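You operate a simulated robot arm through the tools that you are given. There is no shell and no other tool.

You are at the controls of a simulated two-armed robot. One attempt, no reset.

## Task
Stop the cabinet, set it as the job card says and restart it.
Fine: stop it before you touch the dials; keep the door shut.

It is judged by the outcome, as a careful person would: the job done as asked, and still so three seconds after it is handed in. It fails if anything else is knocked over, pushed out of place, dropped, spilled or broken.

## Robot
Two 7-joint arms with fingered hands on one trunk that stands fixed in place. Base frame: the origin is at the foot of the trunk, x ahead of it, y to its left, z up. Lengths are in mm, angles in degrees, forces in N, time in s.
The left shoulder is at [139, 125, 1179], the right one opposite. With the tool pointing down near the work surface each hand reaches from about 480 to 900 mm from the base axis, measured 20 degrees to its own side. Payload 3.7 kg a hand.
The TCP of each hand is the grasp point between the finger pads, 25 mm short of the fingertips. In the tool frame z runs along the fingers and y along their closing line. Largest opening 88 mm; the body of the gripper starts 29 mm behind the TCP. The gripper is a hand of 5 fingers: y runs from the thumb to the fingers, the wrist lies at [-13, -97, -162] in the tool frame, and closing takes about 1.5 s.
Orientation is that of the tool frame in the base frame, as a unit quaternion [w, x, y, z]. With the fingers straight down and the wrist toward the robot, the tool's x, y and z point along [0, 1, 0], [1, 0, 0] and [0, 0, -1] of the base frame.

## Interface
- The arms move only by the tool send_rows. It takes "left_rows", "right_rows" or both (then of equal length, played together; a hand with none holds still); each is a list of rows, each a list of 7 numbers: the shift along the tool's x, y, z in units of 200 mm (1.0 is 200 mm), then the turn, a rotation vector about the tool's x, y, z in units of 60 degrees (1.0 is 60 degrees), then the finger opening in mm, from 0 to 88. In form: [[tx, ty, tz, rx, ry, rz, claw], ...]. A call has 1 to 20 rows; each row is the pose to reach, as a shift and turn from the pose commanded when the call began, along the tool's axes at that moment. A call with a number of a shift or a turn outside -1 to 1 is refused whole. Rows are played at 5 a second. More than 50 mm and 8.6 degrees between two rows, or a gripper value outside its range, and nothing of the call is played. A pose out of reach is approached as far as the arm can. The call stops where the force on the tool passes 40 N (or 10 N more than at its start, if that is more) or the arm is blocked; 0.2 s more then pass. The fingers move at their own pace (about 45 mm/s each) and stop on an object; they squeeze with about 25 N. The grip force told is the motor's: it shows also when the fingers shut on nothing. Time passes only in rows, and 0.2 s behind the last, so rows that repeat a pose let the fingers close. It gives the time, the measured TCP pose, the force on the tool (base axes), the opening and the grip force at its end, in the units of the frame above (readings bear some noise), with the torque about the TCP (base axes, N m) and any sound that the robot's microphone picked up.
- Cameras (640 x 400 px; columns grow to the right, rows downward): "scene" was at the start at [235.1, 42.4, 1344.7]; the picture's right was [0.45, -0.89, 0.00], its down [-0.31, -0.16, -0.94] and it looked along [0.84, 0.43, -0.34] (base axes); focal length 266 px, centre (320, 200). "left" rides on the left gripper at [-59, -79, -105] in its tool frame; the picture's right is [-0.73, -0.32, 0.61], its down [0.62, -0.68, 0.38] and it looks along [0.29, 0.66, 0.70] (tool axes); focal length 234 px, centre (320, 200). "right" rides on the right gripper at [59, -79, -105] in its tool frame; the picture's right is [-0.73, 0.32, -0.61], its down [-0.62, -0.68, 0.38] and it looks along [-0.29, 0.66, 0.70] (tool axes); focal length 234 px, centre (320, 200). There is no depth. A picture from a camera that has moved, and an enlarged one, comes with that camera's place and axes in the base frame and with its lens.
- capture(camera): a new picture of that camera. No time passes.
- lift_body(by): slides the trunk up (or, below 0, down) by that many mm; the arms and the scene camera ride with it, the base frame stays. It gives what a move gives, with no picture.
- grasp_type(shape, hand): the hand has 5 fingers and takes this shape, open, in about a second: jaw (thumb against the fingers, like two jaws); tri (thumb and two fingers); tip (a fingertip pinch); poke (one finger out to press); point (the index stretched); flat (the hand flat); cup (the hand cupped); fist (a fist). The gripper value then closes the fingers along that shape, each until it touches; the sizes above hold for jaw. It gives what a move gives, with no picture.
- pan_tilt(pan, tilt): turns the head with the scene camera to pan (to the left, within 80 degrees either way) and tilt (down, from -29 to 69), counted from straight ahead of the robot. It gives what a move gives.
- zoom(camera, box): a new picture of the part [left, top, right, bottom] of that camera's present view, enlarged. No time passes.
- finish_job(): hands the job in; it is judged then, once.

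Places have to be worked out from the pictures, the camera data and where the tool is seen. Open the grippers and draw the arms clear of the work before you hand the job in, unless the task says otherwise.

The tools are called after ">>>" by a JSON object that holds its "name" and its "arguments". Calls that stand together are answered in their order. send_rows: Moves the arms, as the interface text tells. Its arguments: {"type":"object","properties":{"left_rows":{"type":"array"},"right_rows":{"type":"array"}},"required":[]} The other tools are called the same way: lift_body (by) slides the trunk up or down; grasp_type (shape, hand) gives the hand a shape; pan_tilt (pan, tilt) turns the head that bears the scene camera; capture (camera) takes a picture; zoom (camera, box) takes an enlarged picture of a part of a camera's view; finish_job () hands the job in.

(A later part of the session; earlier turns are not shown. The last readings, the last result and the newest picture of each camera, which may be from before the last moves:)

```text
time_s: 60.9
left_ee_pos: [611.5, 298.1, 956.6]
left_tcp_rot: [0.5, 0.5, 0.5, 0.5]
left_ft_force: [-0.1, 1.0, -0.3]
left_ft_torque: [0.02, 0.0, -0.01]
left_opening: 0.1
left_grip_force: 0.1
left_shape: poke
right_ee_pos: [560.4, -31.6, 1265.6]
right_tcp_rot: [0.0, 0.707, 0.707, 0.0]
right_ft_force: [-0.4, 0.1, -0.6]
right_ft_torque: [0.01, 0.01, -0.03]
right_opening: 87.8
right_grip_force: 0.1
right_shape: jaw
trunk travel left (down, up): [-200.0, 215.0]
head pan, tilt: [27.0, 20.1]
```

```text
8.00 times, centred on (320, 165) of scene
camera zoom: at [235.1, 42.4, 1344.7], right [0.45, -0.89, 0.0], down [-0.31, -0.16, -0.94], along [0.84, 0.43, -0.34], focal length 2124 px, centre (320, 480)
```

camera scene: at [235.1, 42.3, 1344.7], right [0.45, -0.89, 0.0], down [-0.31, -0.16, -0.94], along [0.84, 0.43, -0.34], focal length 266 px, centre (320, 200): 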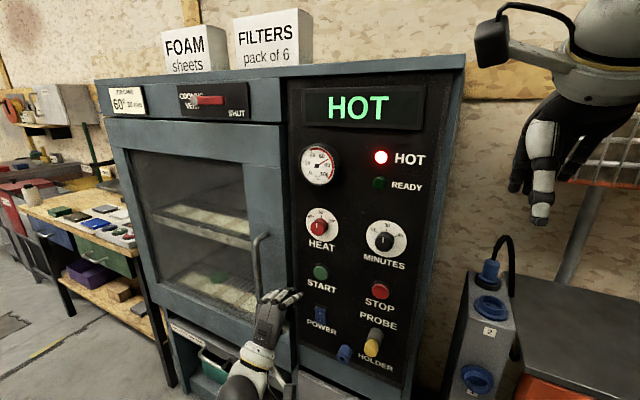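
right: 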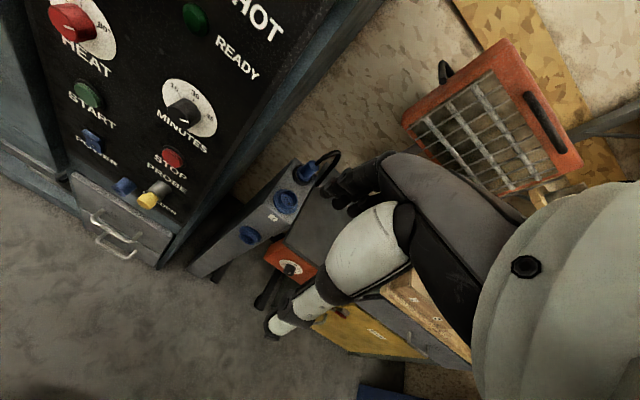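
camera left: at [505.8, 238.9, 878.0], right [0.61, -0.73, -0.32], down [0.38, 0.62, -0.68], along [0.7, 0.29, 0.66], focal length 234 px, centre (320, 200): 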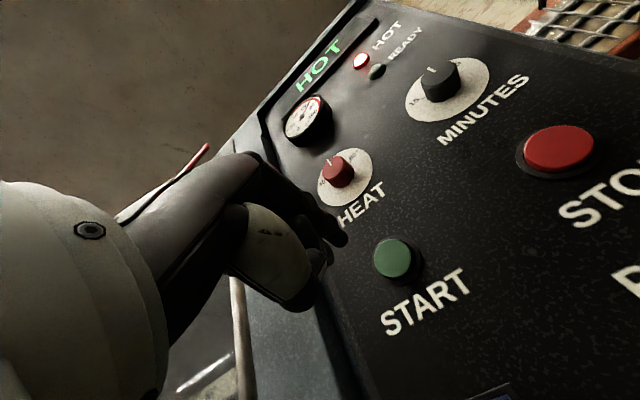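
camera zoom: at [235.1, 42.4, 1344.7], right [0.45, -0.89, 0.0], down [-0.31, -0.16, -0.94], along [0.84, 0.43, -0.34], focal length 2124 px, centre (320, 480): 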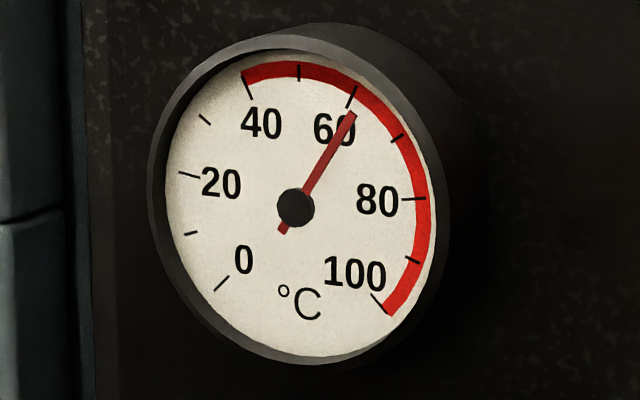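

At 61 s the gauge is at about 61 and still HOT, cooling steadily at about 0.34°/s. I keep holding for another 25 s.

>>> {"name": "send_rows", "arguments": {"left_rows": [[0, 0, 0, 0, 0, 0, 0], [0, 0, 0, 0, 0, 0, 0], [0, 0, 0, 0, 0, 0, 0], [0, 0, 0, 0, 0, 0, 0], [0, 0, 0, 0, 0, 0, 0], [0, 0, 0, 0, 0, 0, 0], [0, 0, 0, 0, 0, 0, 0], [0, 0, 0, 0, 0, 0, 0], [0, 0, 0, 0, 0, 0, 0], [0, 0, 0, 0, 0, 0, 0], [0, 0, 0, 0, 0, 0, 0], [0, 0, 0, 0, 0, 0, 0], [0, 0, 0, 0, 0, 0, 0], [0, 0, 0, 0, 0, 0, 0], [0, 0, 0, 0, 0, 0, 0], [0, 0, 0, 0, 0, 0, 0], [0, 0, 0, 0, 0, 0, 0], [0, 0, 0, 0, 0, 0, 0], [0, 0, 0, 0, 0, 0, 0], [0, 0, 0, 0, 0, 0, 0]]}}

>>> {"name": "zoom", "arguments": {"camera": "scene", "box": [290, 70, 430, 220]}}

>>> {"name": "send_rows", "arguments": {"left_rows": [[0, 0, 0, 0, 0, 0, 0], [0, 0, 0, 0, 0, 0, 0], [0, 0, 0, 0, 0, 0, 0], [0, 0, 0, 0, 0, 0, 0], [0, 0, 0, 0, 0, 0, 0], [0, 0, 0, 0, 0, 0, 0], [0, 0, 0, 0, 0, 0, 0], [0, 0, 0, 0, 0, 0, 0], [0, 0, 0, 0, 0, 0, 0], [0, 0, 0, 0, 0, 0, 0], [0, 0, 0, 0, 0, 0, 0], [0, 0, 0, 0, 0, 0, 0], [0, 0, 0, 0, 0, 0, 0], [0, 0, 0, 0, 0, 0, 0], [0, 0, 0, 0, 0, 0, 0], [0, 0, 0, 0, 0, 0, 0], [0, 0, 0, 0, 0, 0, 0], [0, 0, 0, 0, 0, 0, 0], [0, 0, 0, 0, 0, 0, 0], [0, 0, 0, 0, 0, 0, 0]]}}

>>> {"name": "send_rows", "arguments": {"left_rows": [[0, 0, 0, 0, 0, 0, 0], [0, 0, 0, 0, 0, 0, 0], [0, 0, 0, 0, 0, 0, 0], [0, 0, 0, 0, 0, 0, 0], [0, 0, 0, 0, 0, 0, 0], [0, 0, 0, 0, 0, 0, 0], [0, 0, 0, 0, 0, 0, 0], [0, 0, 0, 0, 0, 0, 0], [0, 0, 0, 0, 0, 0, 0], [0, 0, 0, 0, 0, 0, 0], [0, 0, 0, 0, 0, 0, 0], [0, 0, 0, 0, 0, 0, 0], [0, 0, 0, 0, 0, 0, 0], [0, 0, 0, 0, 0, 0, 0], [0, 0, 0, 0, 0, 0, 0], [0, 0, 0, 0, 0, 0, 0], [0, 0, 0, 0, 0, 0, 0], [0, 0, 0, 0, 0, 0, 0], [0, 0, 0, 0, 0, 0, 0], [0, 0, 0, 0, 0, 0, 0]]}}

>>> {"name": "send_rows", "arguments": {"left_rows": [[0, 0, 0, 0, 0, 0, 0], [0, 0, 0, 0, 0, 0, 0], [0, 0, 0, 0, 0, 0, 0], [0, 0, 0, 0, 0, 0, 0], [0, 0, 0, 0, 0, 0, 0], [0, 0, 0, 0, 0, 0, 0], [0, 0, 0, 0, 0, 0, 0], [0, 0, 0, 0, 0, 0, 0], [0, 0, 0, 0, 0, 0, 0], [0, 0, 0, 0, 0, 0, 0], [0, 0, 0, 0, 0, 0, 0], [0, 0, 0, 0, 0, 0, 0], [0, 0, 0, 0, 0, 0, 0], [0, 0, 0, 0, 0, 0, 0], [0, 0, 0, 0, 0, 0, 0], [0, 0, 0, 0, 0, 0, 0], [0, 0, 0, 0, 0, 0, 0], [0, 0, 0, 0, 0, 0, 0], [0, 0, 0, 0, 0, 0, 0], [0, 0, 0, 0, 0, 0, 0]]}}

>>> {"name": "send_rows", "arguments": {"left_rows": [[0, 0, 0, 0, 0, 0, 0], [0, 0, 0, 0, 0, 0, 0], [0, 0, 0, 0, 0, 0, 0], [0, 0, 0, 0, 0, 0, 0], [0, 0, 0, 0, 0, 0, 0], [0, 0, 0, 0, 0, 0, 0], [0, 0, 0, 0, 0, 0, 0], [0, 0, 0, 0, 0, 0, 0], [0, 0, 0, 0, 0, 0, 0], [0, 0, 0, 0, 0, 0, 0], [0, 0, 0, 0, 0, 0, 0], [0, 0, 0, 0, 0, 0, 0], [0, 0, 0, 0, 0, 0, 0], [0, 0, 0, 0, 0, 0, 0], [0, 0, 0, 0, 0, 0, 0], [0, 0, 0, 0, 0, 0, 0], [0, 0, 0, 0, 0, 0, 0], [0, 0, 0, 0, 0, 0, 0], [0, 0, 0, 0, 0, 0, 0], [0, 0, 0, 0, 0, 0, 0]]}}

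>>> {"name": "send_rows", "arguments": {"left_rows": [[0, 0, 0, 0, 0, 0, 0], [0, 0, 0, 0, 0, 0, 0], [0, 0, 0, 0, 0, 0, 0], [0, 0, 0, 0, 0, 0, 0], [0, 0, 0, 0, 0, 0, 0], [0, 0, 0, 0, 0, 0, 0], [0, 0, 0, 0, 0, 0, 0], [0, 0, 0, 0, 0, 0, 0], [0, 0, 0, 0, 0, 0, 0], [0, 0, 0, 0, 0, 0, 0], [0, 0, 0, 0, 0, 0, 0], [0, 0, 0, 0, 0, 0, 0], [0, 0, 0, 0, 0, 0, 0], [0, 0, 0, 0, 0, 0, 0], [0, 0, 0, 0, 0, 0, 0], [0, 0, 0, 0, 0, 0, 0], [0, 0, 0, 0, 0, 0, 0], [0, 0, 0, 0, 0, 0, 0], [0, 0, 0, 0, 0, 0, 0], [0, 0, 0, 0, 0, 0, 0]]}}

>>> {"name": "zoom", "arguments": {"camera": "scene", "box": [290, 70, 430, 220]}}

>>> {"name": "zoom", "arguments": {"camera": "scene", "box": [295, 140, 345, 190]}}

```text
time_s: 65.1
left_ee_pos: [609.3, 296.6, 957.6]
left_tcp_rot: [0.5, 0.501, 0.499, 0.5]
left_ft_force: [-0.2, 0.0, 0.3]
left_ft_torque: [0.0, -0.02, 0.0]
left_opening: 0.1
left_grip_force: 0.0
left_shape: poke
right_ee_pos: [559.8, -32.9, 1265.8]
right_tcp_rot: [0.0, 0.707, 0.707, 0.0]
right_ft_force: [0.7, -0.3, -0.5]
right_ft_torque: [-0.01, -0.02, -0.03]
right_opening: 87.8
right_grip_force: 0.0
right_shape: jaw
trunk travel left (down, up): [-200.0, 215.0]
head pan, tilt: [27.0, 20.1]
```

```text
2.67 times, centred on (360, 145) of scene
camera zoom: at [235.1, 42.4, 1344.7], right [0.45, -0.89, 0.0], down [-0.31, -0.16, -0.94], along [0.84, 0.43, -0.34], focal length 708 px, centre (213, 347)
```

zoom: 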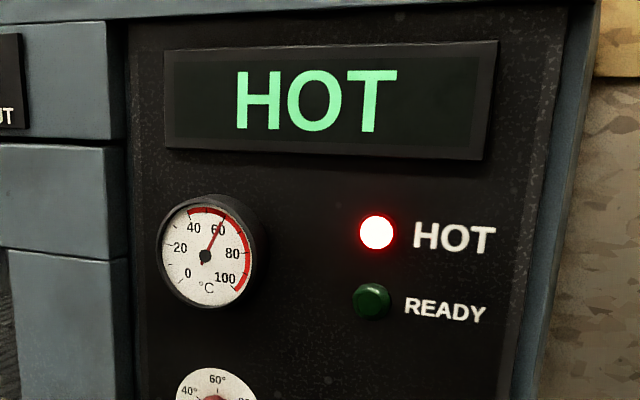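

```text
time_s: 69.3
left_ee_pos: [610.9, 297.8, 956.0]
left_tcp_rot: [0.5, 0.5, 0.5, 0.5]
left_ft_force: [0.3, 0.2, -1.0]
left_ft_torque: [-0.06, -0.01, -0.01]
left_opening: 0.0
left_grip_force: 0.1
left_shape: poke
right_ee_pos: [560.1, -32.0, 1265.9]
right_tcp_rot: [-0.001, 0.707, 0.707, 0.001]
right_ft_force: [0.0, -0.1, -0.1]
right_ft_torque: [0.01, -0.02, -0.01]
right_opening: 87.9
right_grip_force: 0.1
right_shape: jaw
trunk travel left (down, up): [-200.0, 215.0]
head pan, tilt: [27.0, 20.1]
```

```text
time_s: 73.5
left_ee_pos: [609.9, 297.2, 957.0]
left_tcp_rot: [0.5, 0.5, 0.5, 0.5]
left_ft_force: [0.3, 1.0, -0.7]
left_ft_torque: [0.04, 0.01, 0.04]
left_opening: 0.0
left_grip_force: 0.1
left_shape: poke
right_ee_pos: [560.8, -32.0, 1265.9]
right_tcp_rot: [-0.001, 0.707, 0.707, 0.0]
right_ft_force: [1.0, 0.2, 0.0]
right_ft_torque: [-0.02, -0.02, 0.01]
right_opening: 87.7
right_grip_force: 0.0
right_shape: jaw
trunk travel left (down, up): [-200.0, 215.0]
head pan, tilt: [27.0, 20.1]
```

```text
time_s: 77.7
left_ee_pos: [610.4, 297.7, 956.1]
left_tcp_rot: [0.5, 0.5, 0.5, 0.5]
left_ft_force: [0.1, -0.2, -1.1]
left_ft_torque: [0.01, 0.0, -0.01]
left_opening: 0.0
left_grip_force: 0.1
left_shape: poke
right_ee_pos: [560.1, -31.4, 1266.7]
right_tcp_rot: [0.0, 0.707, 0.707, 0.0]
right_ft_force: [0.5, 0.1, -0.7]
right_ft_torque: [-0.02, 0.0, -0.02]
right_opening: 87.6
right_grip_force: 0.0
right_shape: jaw
trunk travel left (down, up): [-200.0, 215.0]
head pan, tilt: [27.0, 20.1]
```

```text
time_s: 81.9
left_ee_pos: [610.7, 297.7, 956.1]
left_tcp_rot: [0.5, 0.5, 0.5, 0.5]
left_ft_force: [0.7, 1.0, 0.0]
left_ft_torque: [0.0, 0.02, 0.0]
left_opening: 0.0
left_grip_force: 0.1
left_shape: poke
right_ee_pos: [561.0, -30.4, 1265.8]
right_tcp_rot: [0.0, 0.707, 0.707, 0.0]
right_ft_force: [0.9, 0.2, 1.2]
right_ft_torque: [0.01, 0.03, 0.03]
right_opening: 87.6
right_grip_force: 0.0
right_shape: jaw
trunk travel left (down, up): [-200.0, 215.0]
head pan, tilt: [27.0, 20.1]
```

```text
time_s: 86.1
left_ee_pos: [611.1, 297.2, 956.8]
left_tcp_rot: [0.5, 0.499, 0.501, 0.5]
left_ft_force: [-0.6, 0.0, -0.7]
left_ft_torque: [0.05, -0.01, 0.0]
left_opening: 0.0
left_grip_force: 0.0
left_shape: poke
right_ee_pos: [558.9, -32.9, 1265.8]
right_tcp_rot: [0.0, 0.707, 0.707, 0.0]
right_ft_force: [0.1, -0.9, 0.1]
right_ft_torque: [-0.01, -0.02, 0.02]
right_opening: 87.7
right_grip_force: 0.1
right_shape: jaw
trunk travel left (down, up): [-200.0, 215.0]
head pan, tilt: [27.0, 20.1]
```

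```text
2.67 times, centred on (360, 145) of scene
camera zoom: at [235.1, 42.4, 1344.7], right [0.45, -0.89, 0.0], down [-0.31, -0.16, -0.94], along [0.84, 0.43, -0.34], focal length 708 px, centre (213, 347)
```

zoom: 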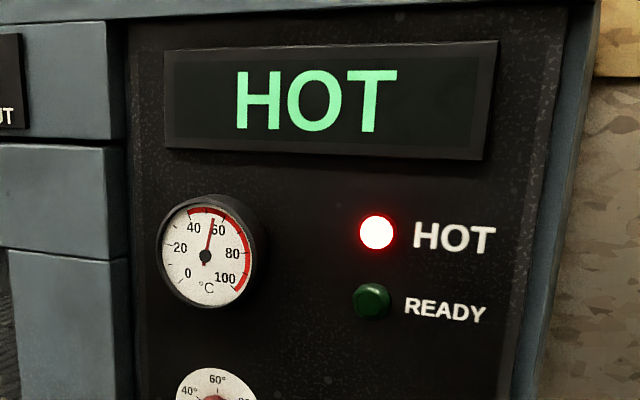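

```text
8.00 times, centred on (320, 165) of scene
camera zoom: at [235.1, 42.4, 1344.7], right [0.45, -0.89, 0.0], down [-0.31, -0.16, -0.94], along [0.84, 0.43, -0.34], focal length 2124 px, centre (320, 480)
```

zoom: 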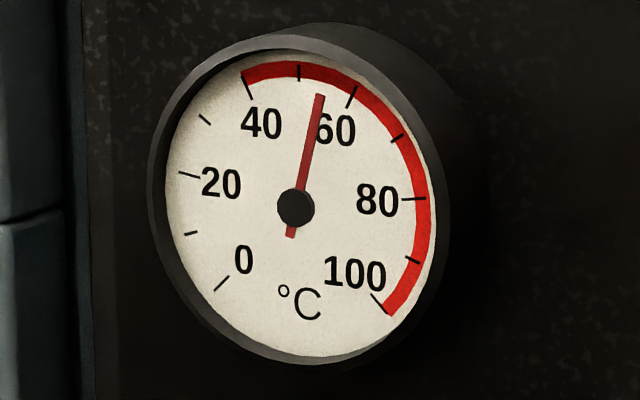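

At 86 s the gauge is at about 54, still HOT and cooling as expected. I continue to hold, aiming for the 40 mark where the red arc begins.

>>> {"name": "send_rows", "arguments": {"left_rows": [[0, 0, 0, 0, 0, 0, 0], [0, 0, 0, 0, 0, 0, 0], [0, 0, 0, 0, 0, 0, 0], [0, 0, 0, 0, 0, 0, 0], [0, 0, 0, 0, 0, 0, 0], [0, 0, 0, 0, 0, 0, 0], [0, 0, 0, 0, 0, 0, 0], [0, 0, 0, 0, 0, 0, 0], [0, 0, 0, 0, 0, 0, 0], [0, 0, 0, 0, 0, 0, 0], [0, 0, 0, 0, 0, 0, 0], [0, 0, 0, 0, 0, 0, 0], [0, 0, 0, 0, 0, 0, 0], [0, 0, 0, 0, 0, 0, 0], [0, 0, 0, 0, 0, 0, 0], [0, 0, 0, 0, 0, 0, 0], [0, 0, 0, 0, 0, 0, 0], [0, 0, 0, 0, 0, 0, 0], [0, 0, 0, 0, 0, 0, 0], [0, 0, 0, 0, 0, 0, 0]]}}

>>> {"name": "send_rows", "arguments": {"left_rows": [[0, 0, 0, 0, 0, 0, 0], [0, 0, 0, 0, 0, 0, 0], [0, 0, 0, 0, 0, 0, 0], [0, 0, 0, 0, 0, 0, 0], [0, 0, 0, 0, 0, 0, 0], [0, 0, 0, 0, 0, 0, 0], [0, 0, 0, 0, 0, 0, 0], [0, 0, 0, 0, 0, 0, 0], [0, 0, 0, 0, 0, 0, 0], [0, 0, 0, 0, 0, 0, 0], [0, 0, 0, 0, 0, 0, 0], [0, 0, 0, 0, 0, 0, 0], [0, 0, 0, 0, 0, 0, 0], [0, 0, 0, 0, 0, 0, 0], [0, 0, 0, 0, 0, 0, 0], [0, 0, 0, 0, 0, 0, 0], [0, 0, 0, 0, 0, 0, 0], [0, 0, 0, 0, 0, 0, 0], [0, 0, 0, 0, 0, 0, 0], [0, 0, 0, 0, 0, 0, 0]]}}

>>> {"name": "send_rows", "arguments": {"left_rows": [[0, 0, 0, 0, 0, 0, 0], [0, 0, 0, 0, 0, 0, 0], [0, 0, 0, 0, 0, 0, 0], [0, 0, 0, 0, 0, 0, 0], [0, 0, 0, 0, 0, 0, 0], [0, 0, 0, 0, 0, 0, 0], [0, 0, 0, 0, 0, 0, 0], [0, 0, 0, 0, 0, 0, 0], [0, 0, 0, 0, 0, 0, 0], [0, 0, 0, 0, 0, 0, 0], [0, 0, 0, 0, 0, 0, 0], [0, 0, 0, 0, 0, 0, 0], [0, 0, 0, 0, 0, 0, 0], [0, 0, 0, 0, 0, 0, 0], [0, 0, 0, 0, 0, 0, 0], [0, 0, 0, 0, 0, 0, 0], [0, 0, 0, 0, 0, 0, 0], [0, 0, 0, 0, 0, 0, 0], [0, 0, 0, 0, 0, 0, 0], [0, 0, 0, 0, 0, 0, 0]]}}

>>> {"name": "zoom", "arguments": {"camera": "scene", "box": [290, 70, 430, 220]}}

>>> {"name": "send_rows", "arguments": {"left_rows": [[0, 0, 0, 0, 0, 0, 0], [0, 0, 0, 0, 0, 0, 0], [0, 0, 0, 0, 0, 0, 0], [0, 0, 0, 0, 0, 0, 0], [0, 0, 0, 0, 0, 0, 0], [0, 0, 0, 0, 0, 0, 0], [0, 0, 0, 0, 0, 0, 0], [0, 0, 0, 0, 0, 0, 0], [0, 0, 0, 0, 0, 0, 0], [0, 0, 0, 0, 0, 0, 0], [0, 0, 0, 0, 0, 0, 0], [0, 0, 0, 0, 0, 0, 0], [0, 0, 0, 0, 0, 0, 0], [0, 0, 0, 0, 0, 0, 0], [0, 0, 0, 0, 0, 0, 0], [0, 0, 0, 0, 0, 0, 0], [0, 0, 0, 0, 0, 0, 0], [0, 0, 0, 0, 0, 0, 0], [0, 0, 0, 0, 0, 0, 0], [0, 0, 0, 0, 0, 0, 0]]}}

>>> {"name": "send_rows", "arguments": {"left_rows": [[0, 0, 0, 0, 0, 0, 0], [0, 0, 0, 0, 0, 0, 0], [0, 0, 0, 0, 0, 0, 0], [0, 0, 0, 0, 0, 0, 0], [0, 0, 0, 0, 0, 0, 0], [0, 0, 0, 0, 0, 0, 0], [0, 0, 0, 0, 0, 0, 0], [0, 0, 0, 0, 0, 0, 0], [0, 0, 0, 0, 0, 0, 0], [0, 0, 0, 0, 0, 0, 0], [0, 0, 0, 0, 0, 0, 0], [0, 0, 0, 0, 0, 0, 0], [0, 0, 0, 0, 0, 0, 0], [0, 0, 0, 0, 0, 0, 0], [0, 0, 0, 0, 0, 0, 0], [0, 0, 0, 0, 0, 0, 0], [0, 0, 0, 0, 0, 0, 0], [0, 0, 0, 0, 0, 0, 0], [0, 0, 0, 0, 0, 0, 0], [0, 0, 0, 0, 0, 0, 0]]}}

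>>> {"name": "send_rows", "arguments": {"left_rows": [[0, 0, 0, 0, 0, 0, 0], [0, 0, 0, 0, 0, 0, 0], [0, 0, 0, 0, 0, 0, 0], [0, 0, 0, 0, 0, 0, 0], [0, 0, 0, 0, 0, 0, 0], [0, 0, 0, 0, 0, 0, 0], [0, 0, 0, 0, 0, 0, 0], [0, 0, 0, 0, 0, 0, 0], [0, 0, 0, 0, 0, 0, 0], [0, 0, 0, 0, 0, 0, 0], [0, 0, 0, 0, 0, 0, 0], [0, 0, 0, 0, 0, 0, 0], [0, 0, 0, 0, 0, 0, 0], [0, 0, 0, 0, 0, 0, 0], [0, 0, 0, 0, 0, 0, 0], [0, 0, 0, 0, 0, 0, 0], [0, 0, 0, 0, 0, 0, 0], [0, 0, 0, 0, 0, 0, 0], [0, 0, 0, 0, 0, 0, 0], [0, 0, 0, 0, 0, 0, 0]]}}

>>> {"name": "send_rows", "arguments": {"left_rows": [[0, 0, 0, 0, 0, 0, 0], [0, 0, 0, 0, 0, 0, 0], [0, 0, 0, 0, 0, 0, 0], [0, 0, 0, 0, 0, 0, 0], [0, 0, 0, 0, 0, 0, 0], [0, 0, 0, 0, 0, 0, 0], [0, 0, 0, 0, 0, 0, 0], [0, 0, 0, 0, 0, 0, 0], [0, 0, 0, 0, 0, 0, 0], [0, 0, 0, 0, 0, 0, 0], [0, 0, 0, 0, 0, 0, 0], [0, 0, 0, 0, 0, 0, 0], [0, 0, 0, 0, 0, 0, 0], [0, 0, 0, 0, 0, 0, 0], [0, 0, 0, 0, 0, 0, 0], [0, 0, 0, 0, 0, 0, 0], [0, 0, 0, 0, 0, 0, 0], [0, 0, 0, 0, 0, 0, 0], [0, 0, 0, 0, 0, 0, 0], [0, 0, 0, 0, 0, 0, 0]]}}

>>> {"name": "zoom", "arguments": {"camera": "scene", "box": [290, 70, 430, 220]}}

>>> {"name": "zoom", "arguments": {"camera": "scene", "box": [295, 140, 345, 190]}}

```text
time_s: 90.3
left_ee_pos: [609.5, 298.9, 956.8]
left_tcp_rot: [0.5, 0.5, 0.5, 0.5]
left_ft_force: [0.6, -1.1, -0.1]
left_ft_torque: [-0.02, 0.01, 0.0]
left_opening: 0.2
left_grip_force: 0.0
left_shape: poke
right_ee_pos: [560.0, -32.0, 1266.1]
right_tcp_rot: [0.0, 0.707, 0.707, 0.0]
right_ft_force: [0.0, -0.7, -0.2]
right_ft_torque: [0.01, 0.01, 0.02]
right_opening: 87.6
right_grip_force: 0.0
right_shape: jaw
trunk travel left (down, up): [-200.0, 215.0]
head pan, tilt: [27.0, 20.1]
```

```text
time_s: 94.5
left_ee_pos: [610.5, 296.2, 957.1]
left_tcp_rot: [0.5, 0.5, 0.5, 0.5]
left_ft_force: [0.0, -0.2, 0.1]
left_ft_torque: [0.02, 0.01, -0.05]
left_opening: 0.2
left_grip_force: 0.1
left_shape: poke
right_ee_pos: [559.0, -32.0, 1266.7]
right_tcp_rot: [0.0, 0.707, 0.707, 0.0]
right_ft_force: [-0.4, -0.2, 0.5]
right_ft_torque: [-0.03, -0.04, 0.02]
right_opening: 87.6
right_grip_force: 0.0
right_shape: jaw
trunk travel left (down, up): [-200.0, 215.0]
head pan, tilt: [27.0, 20.1]
```

```text
time_s: 98.7
left_ee_pos: [611.1, 299.1, 956.5]
left_tcp_rot: [0.499, 0.5, 0.5, 0.501]
left_ft_force: [0.7, 1.4, -0.5]
left_ft_torque: [0.0, 0.0, 0.01]
left_opening: 0.1
left_grip_force: 0.1
left_shape: poke
right_ee_pos: [560.1, -32.1, 1266.2]
right_tcp_rot: [0.0, 0.707, 0.707, 0.0]
right_ft_force: [-0.2, 0.7, -0.3]
right_ft_torque: [-0.02, 0.0, 0.01]
right_opening: 87.8
right_grip_force: 0.1
right_shape: jaw
trunk travel left (down, up): [-200.0, 215.0]
head pan, tilt: [27.0, 20.1]
```

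```text
2.67 times, centred on (360, 145) of scene
camera zoom: at [235.1, 42.4, 1344.7], right [0.45, -0.89, 0.0], down [-0.31, -0.16, -0.94], along [0.84, 0.43, -0.34], focal length 708 px, centre (213, 347)
```

zoom: 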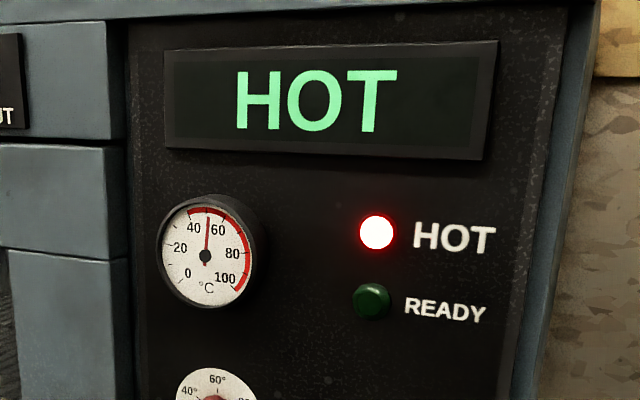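

```text
time_s: 102.9
left_ee_pos: [610.5, 297.0, 957.7]
left_tcp_rot: [0.5, 0.5, 0.5, 0.5]
left_ft_force: [-0.7, -0.1, 1.2]
left_ft_torque: [-0.01, 0.04, -0.01]
left_opening: 0.2
left_grip_force: 0.1
left_shape: poke
right_ee_pos: [561.0, -31.2, 1264.3]
right_tcp_rot: [0.0, 0.707, 0.707, 0.001]
right_ft_force: [-0.5, 0.1, 0.2]
right_ft_torque: [0.0, 0.03, 0.02]
right_opening: 87.5
right_grip_force: 0.1
right_shape: jaw
trunk travel left (down, up): [-200.0, 215.0]
head pan, tilt: [27.0, 20.1]
```

```text
time_s: 107.1
left_ee_pos: [609.9, 297.9, 956.6]
left_tcp_rot: [0.5, 0.5, 0.5, 0.5]
left_ft_force: [-0.8, 0.4, -0.1]
left_ft_torque: [0.02, 0.0, -0.01]
left_opening: 0.0
left_grip_force: 0.0
left_shape: poke
right_ee_pos: [560.1, -30.8, 1266.4]
right_tcp_rot: [0.0, 0.707, 0.707, 0.0]
right_ft_force: [0.9, 0.9, 0.6]
right_ft_torque: [0.0, -0.02, 0.02]
right_opening: 87.5
right_grip_force: 0.1
right_shape: jaw
trunk travel left (down, up): [-200.0, 215.0]
head pan, tilt: [27.0, 20.1]
```

```text
time_s: 111.3
left_ee_pos: [610.1, 297.8, 956.2]
left_tcp_rot: [0.499, 0.5, 0.5, 0.501]
left_ft_force: [0.3, 0.5, -0.3]
left_ft_torque: [-0.01, 0.0, 0.01]
left_opening: 0.0
left_grip_force: 0.0
left_shape: poke
right_ee_pos: [560.3, -31.6, 1266.0]
right_tcp_rot: [0.0, 0.707, 0.707, 0.0]
right_ft_force: [-0.9, 0.0, -0.8]
right_ft_torque: [0.01, 0.0, -0.01]
right_opening: 87.5
right_grip_force: 0.1
right_shape: jaw
trunk travel left (down, up): [-200.0, 215.0]
head pan, tilt: [27.0, 20.1]
```

```text
time_s: 115.5
left_ee_pos: [609.4, 297.5, 957.8]
left_tcp_rot: [0.5, 0.5, 0.5, 0.5]
left_ft_force: [0.0, 0.6, 0.4]
left_ft_torque: [-0.01, -0.01, 0.0]
left_opening: 0.0
left_grip_force: 0.0
left_shape: poke
right_ee_pos: [559.1, -31.4, 1265.5]
right_tcp_rot: [0.001, 0.708, 0.707, 0.0]
right_ft_force: [-0.1, 0.3, -0.3]
right_ft_torque: [0.04, 0.0, -0.02]
right_opening: 87.8
right_grip_force: 0.0
right_shape: jaw
trunk travel left (down, up): [-200.0, 215.0]
head pan, tilt: [27.0, 20.1]
```

```text
2.67 times, centred on (360, 145) of scene
camera zoom: at [235.1, 42.4, 1344.7], right [0.45, -0.89, 0.0], down [-0.31, -0.16, -0.94], along [0.84, 0.43, -0.34], focal length 708 px, centre (213, 347)
```

zoom: 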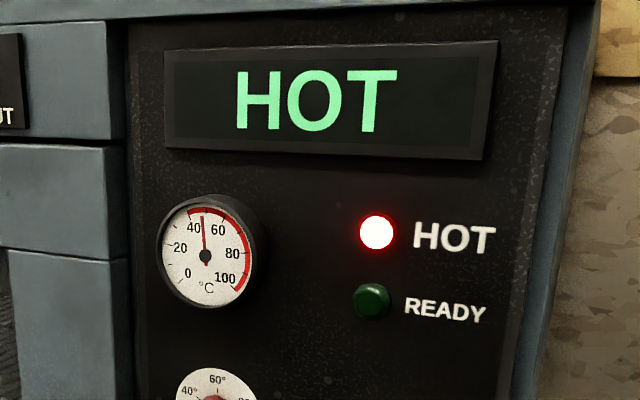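

```text
8.00 times, centred on (320, 165) of scene
camera zoom: at [235.1, 42.4, 1344.7], right [0.45, -0.89, 0.0], down [-0.31, -0.16, -0.94], along [0.84, 0.43, -0.34], focal length 2124 px, centre (320, 480)
```

zoom: 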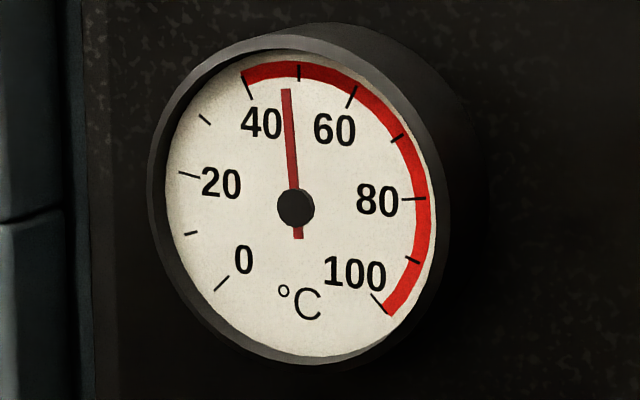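

At 115.5 s the gauge is at about 47, so I expect 40 in roughly 45 s. I use the time to bring the finger to about [655,293,959], short of START, and check alignment there while holding.

>>> {"name": "send_rows", "arguments": {"left_rows": [[-0.004, 0.002, 0.045, 0, 0, 0, 0], [-0.009, 0.004, 0.09, 0, 0, 0, 0], [-0.013, 0.006, 0.135, 0, 0, 0, 0], [-0.018, 0.008, 0.18, 0, 0, 0, 0], [-0.0225, 0.01, 0.225, 0, 0, 0, 0], [-0.0225, 0.01, 0.225, 0, 0, 0, 0], [-0.0225, 0.01, 0.225, 0, 0, 0, 0], [-0.0225, 0.01, 0.225, 0, 0, 0, 0], [-0.0225, 0.01, 0.225, 0, 0, 0, 0], [-0.0225, 0.01, 0.225, 0, 0, 0, 0], [-0.0225, 0.01, 0.225, 0, 0, 0, 0], [-0.0225, 0.01, 0.225, 0, 0, 0, 0], [-0.0225, 0.01, 0.225, 0, 0, 0, 0], [-0.0225, 0.01, 0.225, 0, 0, 0, 0], [-0.0225, 0.01, 0.225, 0, 0, 0, 0], [-0.0225, 0.01, 0.225, 0, 0, 0, 0], [-0.0225, 0.01, 0.225, 0, 0, 0, 0], [-0.0225, 0.01, 0.225, 0, 0, 0, 0], [-0.0225, 0.01, 0.225, 0, 0, 0, 0], [-0.0225, 0.01, 0.225, 0, 0, 0, 0]]}}

>>> {"name": "capture", "arguments": {"camera": "left"}}

>>> {"name": "zoom", "arguments": {"camera": "left", "box": [280, 170, 440, 330]}}

>>> {"name": "zoom", "arguments": {"camera": "scene", "box": [260, 240, 360, 320]}}

>>> {"name": "zoom", "arguments": {"camera": "right", "box": [20, 20, 180, 180]}}

```text
time_s: 119.7
left_ee_pos: [655.1, 293.4, 958.6]
left_tcp_rot: [0.5, 0.5, 0.5, 0.5]
left_ft_force: [0.5, -0.2, -0.8]
left_ft_torque: [0.03, 0.0, -0.02]
left_opening: 0.0
left_grip_force: 0.0
left_shape: poke
right_ee_pos: [560.6, -32.3, 1266.2]
right_tcp_rot: [0.0, 0.707, 0.707, 0.0]
right_ft_force: [1.2, -0.1, -0.2]
right_ft_torque: [-0.01, 0.0, -0.01]
right_opening: 87.4
right_grip_force: 0.0
right_shape: jaw
trunk travel left (down, up): [-200.0, 215.0]
head pan, tilt: [27.0, 20.1]
```

```text
taken
camera left: at [551.1, 234.6, 880.0], right [0.61, -0.73, -0.32], down [0.38, 0.62, -0.68], along [0.7, 0.29, 0.66], focal length 234 px, centre (320, 200)
```

left: 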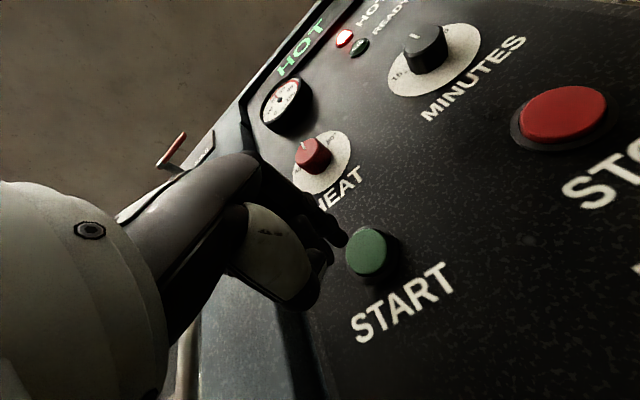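

```text
2.50 times, centred on (360, 250) of left
camera zoom: at [551.1, 234.6, 880.0], right [0.61, -0.73, -0.32], down [0.38, 0.62, -0.68], along [0.7, 0.29, 0.66], focal length 585 px, centre (220, 75)
```

zoom: 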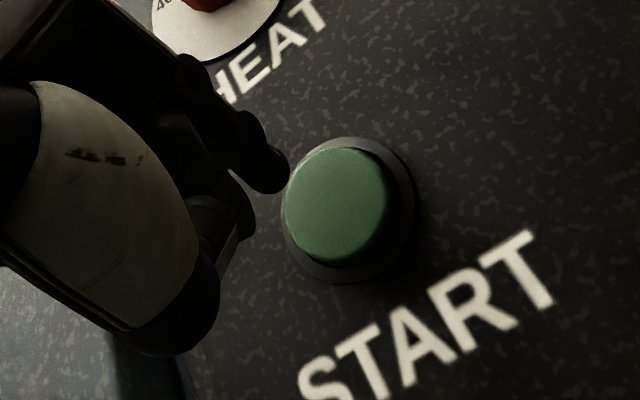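

```text
5.00 times, centred on (310, 280) of scene
camera zoom: at [235.1, 42.4, 1344.7], right [0.45, -0.89, 0.0], down [-0.31, -0.16, -0.94], along [0.84, 0.43, -0.34], focal length 1327 px, centre (370, -200)
```

zoom: 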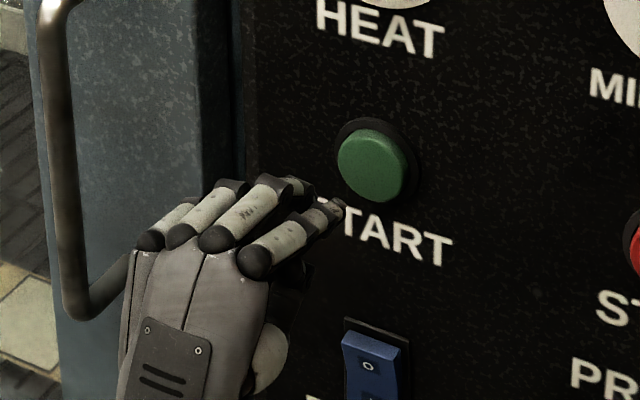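

```text
2.50 times, centred on (100, 100) of right
camera zoom: at [480.3, 25.9, 1371.0], right [0.32, -0.73, 0.61], down [-0.68, -0.62, -0.38], along [0.66, -0.29, -0.7], focal length 585 px, centre (870, 450)
```

zoom: 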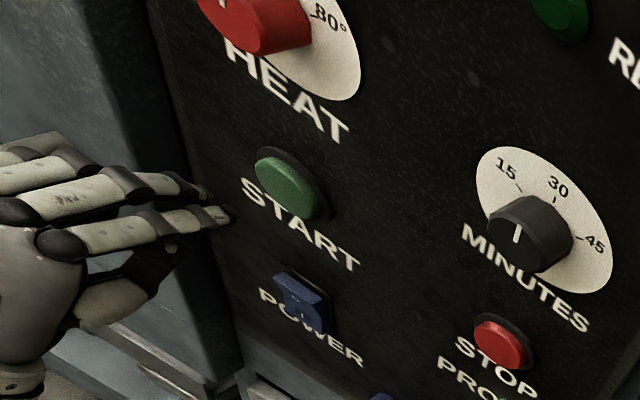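

START's face is at [716,286,961] in both views and the finger lines up with it within 2 mm. I keep holding until the lamp changes.

>>> {"name": "send_rows", "arguments": {"left_rows": [[0, 0, 0, 0, 0, 0, 0], [0, 0, 0, 0, 0, 0, 0], [0, 0, 0, 0, 0, 0, 0], [0, 0, 0, 0, 0, 0, 0], [0, 0, 0, 0, 0, 0, 0], [0, 0, 0, 0, 0, 0, 0], [0, 0, 0, 0, 0, 0, 0], [0, 0, 0, 0, 0, 0, 0], [0, 0, 0, 0, 0, 0, 0], [0, 0, 0, 0, 0, 0, 0], [0, 0, 0, 0, 0, 0, 0], [0, 0, 0, 0, 0, 0, 0], [0, 0, 0, 0, 0, 0, 0], [0, 0, 0, 0, 0, 0, 0], [0, 0, 0, 0, 0, 0, 0], [0, 0, 0, 0, 0, 0, 0], [0, 0, 0, 0, 0, 0, 0], [0, 0, 0, 0, 0, 0, 0], [0, 0, 0, 0, 0, 0, 0], [0, 0, 0, 0, 0, 0, 0]]}}

>>> {"name": "send_rows", "arguments": {"left_rows": [[0, 0, 0, 0, 0, 0, 0], [0, 0, 0, 0, 0, 0, 0], [0, 0, 0, 0, 0, 0, 0], [0, 0, 0, 0, 0, 0, 0], [0, 0, 0, 0, 0, 0, 0], [0, 0, 0, 0, 0, 0, 0], [0, 0, 0, 0, 0, 0, 0], [0, 0, 0, 0, 0, 0, 0], [0, 0, 0, 0, 0, 0, 0], [0, 0, 0, 0, 0, 0, 0], [0, 0, 0, 0, 0, 0, 0], [0, 0, 0, 0, 0, 0, 0], [0, 0, 0, 0, 0, 0, 0], [0, 0, 0, 0, 0, 0, 0], [0, 0, 0, 0, 0, 0, 0], [0, 0, 0, 0, 0, 0, 0], [0, 0, 0, 0, 0, 0, 0], [0, 0, 0, 0, 0, 0, 0], [0, 0, 0, 0, 0, 0, 0], [0, 0, 0, 0, 0, 0, 0]]}}

>>> {"name": "send_rows", "arguments": {"left_rows": [[0, 0, 0, 0, 0, 0, 0], [0, 0, 0, 0, 0, 0, 0], [0, 0, 0, 0, 0, 0, 0], [0, 0, 0, 0, 0, 0, 0], [0, 0, 0, 0, 0, 0, 0], [0, 0, 0, 0, 0, 0, 0], [0, 0, 0, 0, 0, 0, 0], [0, 0, 0, 0, 0, 0, 0], [0, 0, 0, 0, 0, 0, 0], [0, 0, 0, 0, 0, 0, 0], [0, 0, 0, 0, 0, 0, 0], [0, 0, 0, 0, 0, 0, 0], [0, 0, 0, 0, 0, 0, 0], [0, 0, 0, 0, 0, 0, 0], [0, 0, 0, 0, 0, 0, 0], [0, 0, 0, 0, 0, 0, 0], [0, 0, 0, 0, 0, 0, 0], [0, 0, 0, 0, 0, 0, 0], [0, 0, 0, 0, 0, 0, 0], [0, 0, 0, 0, 0, 0, 0]]}}

>>> {"name": "send_rows", "arguments": {"left_rows": [[0, 0, 0, 0, 0, 0, 0], [0, 0, 0, 0, 0, 0, 0], [0, 0, 0, 0, 0, 0, 0], [0, 0, 0, 0, 0, 0, 0], [0, 0, 0, 0, 0, 0, 0], [0, 0, 0, 0, 0, 0, 0], [0, 0, 0, 0, 0, 0, 0], [0, 0, 0, 0, 0, 0, 0], [0, 0, 0, 0, 0, 0, 0], [0, 0, 0, 0, 0, 0, 0], [0, 0, 0, 0, 0, 0, 0], [0, 0, 0, 0, 0, 0, 0], [0, 0, 0, 0, 0, 0, 0], [0, 0, 0, 0, 0, 0, 0], [0, 0, 0, 0, 0, 0, 0], [0, 0, 0, 0, 0, 0, 0], [0, 0, 0, 0, 0, 0, 0], [0, 0, 0, 0, 0, 0, 0], [0, 0, 0, 0, 0, 0, 0], [0, 0, 0, 0, 0, 0, 0]]}}

>>> {"name": "zoom", "arguments": {"camera": "scene", "box": [290, 70, 430, 220]}}

>>> {"name": "send_rows", "arguments": {"left_rows": [[0, 0, 0, 0, 0, 0, 0], [0, 0, 0, 0, 0, 0, 0], [0, 0, 0, 0, 0, 0, 0], [0, 0, 0, 0, 0, 0, 0], [0, 0, 0, 0, 0, 0, 0], [0, 0, 0, 0, 0, 0, 0], [0, 0, 0, 0, 0, 0, 0], [0, 0, 0, 0, 0, 0, 0], [0, 0, 0, 0, 0, 0, 0], [0, 0, 0, 0, 0, 0, 0], [0, 0, 0, 0, 0, 0, 0], [0, 0, 0, 0, 0, 0, 0], [0, 0, 0, 0, 0, 0, 0], [0, 0, 0, 0, 0, 0, 0], [0, 0, 0, 0, 0, 0, 0], [0, 0, 0, 0, 0, 0, 0], [0, 0, 0, 0, 0, 0, 0], [0, 0, 0, 0, 0, 0, 0], [0, 0, 0, 0, 0, 0, 0], [0, 0, 0, 0, 0, 0, 0]]}}

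>>> {"name": "send_rows", "arguments": {"left_rows": [[0, 0, 0, 0, 0, 0, 0], [0, 0, 0, 0, 0, 0, 0], [0, 0, 0, 0, 0, 0, 0], [0, 0, 0, 0, 0, 0, 0], [0, 0, 0, 0, 0, 0, 0], [0, 0, 0, 0, 0, 0, 0], [0, 0, 0, 0, 0, 0, 0], [0, 0, 0, 0, 0, 0, 0], [0, 0, 0, 0, 0, 0, 0], [0, 0, 0, 0, 0, 0, 0], [0, 0, 0, 0, 0, 0, 0], [0, 0, 0, 0, 0, 0, 0], [0, 0, 0, 0, 0, 0, 0], [0, 0, 0, 0, 0, 0, 0], [0, 0, 0, 0, 0, 0, 0], [0, 0, 0, 0, 0, 0, 0], [0, 0, 0, 0, 0, 0, 0], [0, 0, 0, 0, 0, 0, 0], [0, 0, 0, 0, 0, 0, 0], [0, 0, 0, 0, 0, 0, 0]]}}

>>> {"name": "send_rows", "arguments": {"left_rows": [[0, 0, 0, 0, 0, 0, 0], [0, 0, 0, 0, 0, 0, 0], [0, 0, 0, 0, 0, 0, 0], [0, 0, 0, 0, 0, 0, 0], [0, 0, 0, 0, 0, 0, 0], [0, 0, 0, 0, 0, 0, 0], [0, 0, 0, 0, 0, 0, 0], [0, 0, 0, 0, 0, 0, 0], [0, 0, 0, 0, 0, 0, 0], [0, 0, 0, 0, 0, 0, 0], [0, 0, 0, 0, 0, 0, 0], [0, 0, 0, 0, 0, 0, 0], [0, 0, 0, 0, 0, 0, 0], [0, 0, 0, 0, 0, 0, 0], [0, 0, 0, 0, 0, 0, 0], [0, 0, 0, 0, 0, 0, 0], [0, 0, 0, 0, 0, 0, 0], [0, 0, 0, 0, 0, 0, 0], [0, 0, 0, 0, 0, 0, 0], [0, 0, 0, 0, 0, 0, 0]]}}

>>> {"name": "send_rows", "arguments": {"left_rows": [[0, 0, 0, 0, 0, 0, 0], [0, 0, 0, 0, 0, 0, 0], [0, 0, 0, 0, 0, 0, 0], [0, 0, 0, 0, 0, 0, 0], [0, 0, 0, 0, 0, 0, 0], [0, 0, 0, 0, 0, 0, 0], [0, 0, 0, 0, 0, 0, 0], [0, 0, 0, 0, 0, 0, 0], [0, 0, 0, 0, 0, 0, 0], [0, 0, 0, 0, 0, 0, 0], [0, 0, 0, 0, 0, 0, 0], [0, 0, 0, 0, 0, 0, 0], [0, 0, 0, 0, 0, 0, 0], [0, 0, 0, 0, 0, 0, 0], [0, 0, 0, 0, 0, 0, 0], [0, 0, 0, 0, 0, 0, 0], [0, 0, 0, 0, 0, 0, 0], [0, 0, 0, 0, 0, 0, 0], [0, 0, 0, 0, 0, 0, 0], [0, 0, 0, 0, 0, 0, 0]]}}

>>> {"name": "zoom", "arguments": {"camera": "scene", "box": [290, 70, 430, 220]}}

>>> {"name": "zoom", "arguments": {"camera": "scene", "box": [295, 140, 345, 190]}}

```text
time_s: 123.9
left_ee_pos: [655.1, 292.9, 959.6]
left_tcp_rot: [0.5, 0.5, 0.5, 0.5]
left_ft_force: [0.2, 0.5, 1.1]
left_ft_torque: [0.01, -0.02, 0.01]
left_opening: 0.1
left_grip_force: 0.0
left_shape: poke
right_ee_pos: [559.5, -30.6, 1266.4]
right_tcp_rot: [0.0, 0.707, 0.707, 0.0]
right_ft_force: [-0.1, 0.4, 0.4]
right_ft_torque: [0.0, -0.01, -0.03]
right_opening: 87.6
right_grip_force: 0.0
right_shape: jaw
trunk travel left (down, up): [-200.0, 215.0]
head pan, tilt: [27.0, 20.1]
```

```text
time_s: 128.1
left_ee_pos: [655.9, 293.0, 959.4]
left_tcp_rot: [0.499, 0.499, 0.501, 0.501]
left_ft_force: [-0.4, -0.8, -0.6]
left_ft_torque: [-0.01, 0.0, 0.01]
left_opening: 0.2
left_grip_force: 0.1
left_shape: poke
right_ee_pos: [559.7, -31.8, 1265.8]
right_tcp_rot: [0.0, 0.707, 0.707, -0.001]
right_ft_force: [0.1, 0.0, 0.2]
right_ft_torque: [0.06, -0.02, 0.0]
right_opening: 87.7
right_grip_force: 0.1
right_shape: jaw
trunk travel left (down, up): [-200.0, 215.0]
head pan, tilt: [27.0, 20.1]
```

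```text
time_s: 132.3
left_ee_pos: [655.5, 293.6, 959.2]
left_tcp_rot: [0.5, 0.5, 0.5, 0.5]
left_ft_force: [-0.9, 0.1, 0.2]
left_ft_torque: [-0.01, -0.02, 0.02]
left_opening: 0.1
left_grip_force: 0.1
left_shape: poke
right_ee_pos: [560.1, -30.5, 1266.2]
right_tcp_rot: [0.0, 0.707, 0.707, 0.001]
right_ft_force: [-0.7, 1.2, 1.0]
right_ft_torque: [-0.04, -0.02, 0.01]
right_opening: 87.8
right_grip_force: 0.0
right_shape: jaw
trunk travel left (down, up): [-200.0, 215.0]
head pan, tilt: [27.0, 20.1]
```

```text
time_s: 136.5
left_ee_pos: [655.4, 293.7, 959.8]
left_tcp_rot: [0.5, 0.501, 0.499, 0.5]
left_ft_force: [-0.4, 0.5, -0.5]
left_ft_torque: [0.04, 0.0, 0.01]
left_opening: 0.1
left_grip_force: 0.1
left_shape: poke
right_ee_pos: [558.8, -32.1, 1265.4]
right_tcp_rot: [0.0, 0.707, 0.707, 0.0]
right_ft_force: [0.5, 1.1, -0.2]
right_ft_torque: [-0.01, -0.04, 0.0]
right_opening: 87.4
right_grip_force: 0.0
right_shape: jaw
trunk travel left (down, up): [-200.0, 215.0]
head pan, tilt: [27.0, 20.1]
```

```text
2.67 times, centred on (360, 145) of scene
camera zoom: at [235.1, 42.4, 1344.7], right [0.45, -0.89, 0.0], down [-0.31, -0.16, -0.94], along [0.84, 0.43, -0.34], focal length 708 px, centre (213, 347)
```

zoom: 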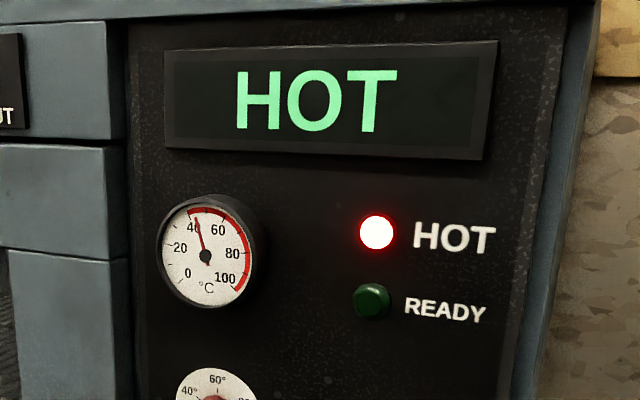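

```text
time_s: 140.7
left_ee_pos: [655.4, 293.0, 959.7]
left_tcp_rot: [0.499, 0.5, 0.5, 0.501]
left_ft_force: [-0.3, 0.4, 0.6]
left_ft_torque: [0.01, -0.01, -0.01]
left_opening: 0.3
left_grip_force: 0.1
left_shape: poke
right_ee_pos: [560.3, -32.6, 1264.9]
right_tcp_rot: [0.0, 0.707, 0.707, 0.0]
right_ft_force: [-0.4, -0.3, -0.4]
right_ft_torque: [-0.02, 0.0, -0.01]
right_opening: 87.6
right_grip_force: 0.0
right_shape: jaw
trunk travel left (down, up): [-200.0, 215.0]
head pan, tilt: [27.0, 20.1]
```

```text
time_s: 144.9
left_ee_pos: [656.5, 292.7, 959.0]
left_tcp_rot: [0.5, 0.5, 0.5, 0.5]
left_ft_force: [-0.2, 0.3, -0.7]
left_ft_torque: [-0.03, -0.01, 0.0]
left_opening: 0.0
left_grip_force: 0.2
left_shape: poke
right_ee_pos: [560.2, -32.1, 1266.8]
right_tcp_rot: [0.0, 0.707, 0.707, -0.001]
right_ft_force: [-0.7, 0.5, -0.4]
right_ft_torque: [-0.01, 0.02, 0.03]
right_opening: 87.8
right_grip_force: 0.1
right_shape: jaw
trunk travel left (down, up): [-200.0, 215.0]
head pan, tilt: [27.0, 20.1]
```

```text
time_s: 149.1
left_ee_pos: [655.3, 293.2, 959.8]
left_tcp_rot: [0.5, 0.5, 0.5, 0.5]
left_ft_force: [0.4, 0.1, 0.2]
left_ft_torque: [-0.01, 0.01, 0.01]
left_opening: 0.0
left_grip_force: 0.0
left_shape: poke
right_ee_pos: [559.9, -32.4, 1265.5]
right_tcp_rot: [0.0, 0.708, 0.707, -0.001]
right_ft_force: [0.0, 0.5, 0.5]
right_ft_torque: [0.0, -0.01, -0.02]
right_opening: 87.5
right_grip_force: 0.0
right_shape: jaw
trunk travel left (down, up): [-200.0, 215.0]
head pan, tilt: [27.0, 20.1]
```

```text
time_s: 153.3
left_ee_pos: [654.8, 292.6, 959.6]
left_tcp_rot: [0.499, 0.499, 0.501, 0.501]
left_ft_force: [0.5, -0.3, 0.6]
left_ft_torque: [0.03, 0.0, -0.03]
left_opening: 0.0
left_grip_force: 0.0
left_shape: poke
right_ee_pos: [559.5, -31.8, 1266.1]
right_tcp_rot: [0.0, 0.707, 0.707, 0.0]
right_ft_force: [-0.3, -0.5, -0.3]
right_ft_torque: [0.04, 0.01, -0.01]
right_opening: 87.5
right_grip_force: 0.1
right_shape: jaw
trunk travel left (down, up): [-200.0, 215.0]
head pan, tilt: [27.0, 20.1]
```

```text
2.67 times, centred on (360, 145) of scene
camera zoom: at [235.1, 42.4, 1344.7], right [0.45, -0.89, 0.0], down [-0.31, -0.16, -0.94], along [0.84, 0.43, -0.34], focal length 708 px, centre (213, 347)
```

zoom: 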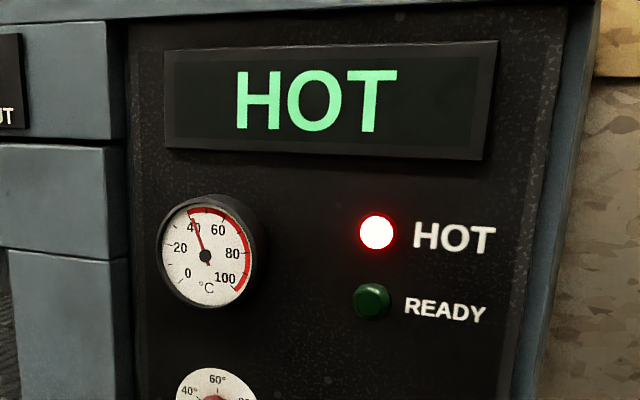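

```text
8.00 times, centred on (320, 165) of scene
camera zoom: at [235.1, 42.4, 1344.7], right [0.45, -0.89, 0.0], down [-0.31, -0.16, -0.94], along [0.84, 0.43, -0.34], focal length 2124 px, centre (320, 480)
```

zoom: 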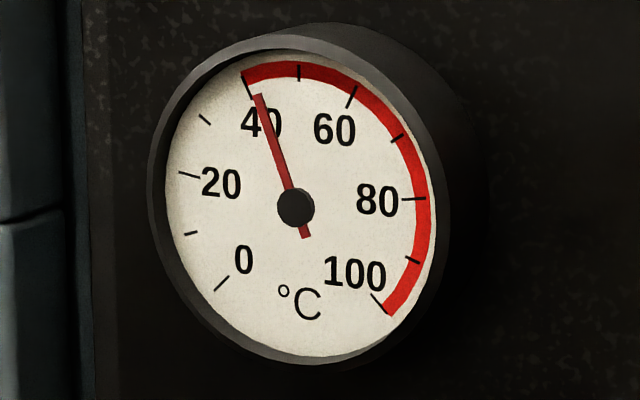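

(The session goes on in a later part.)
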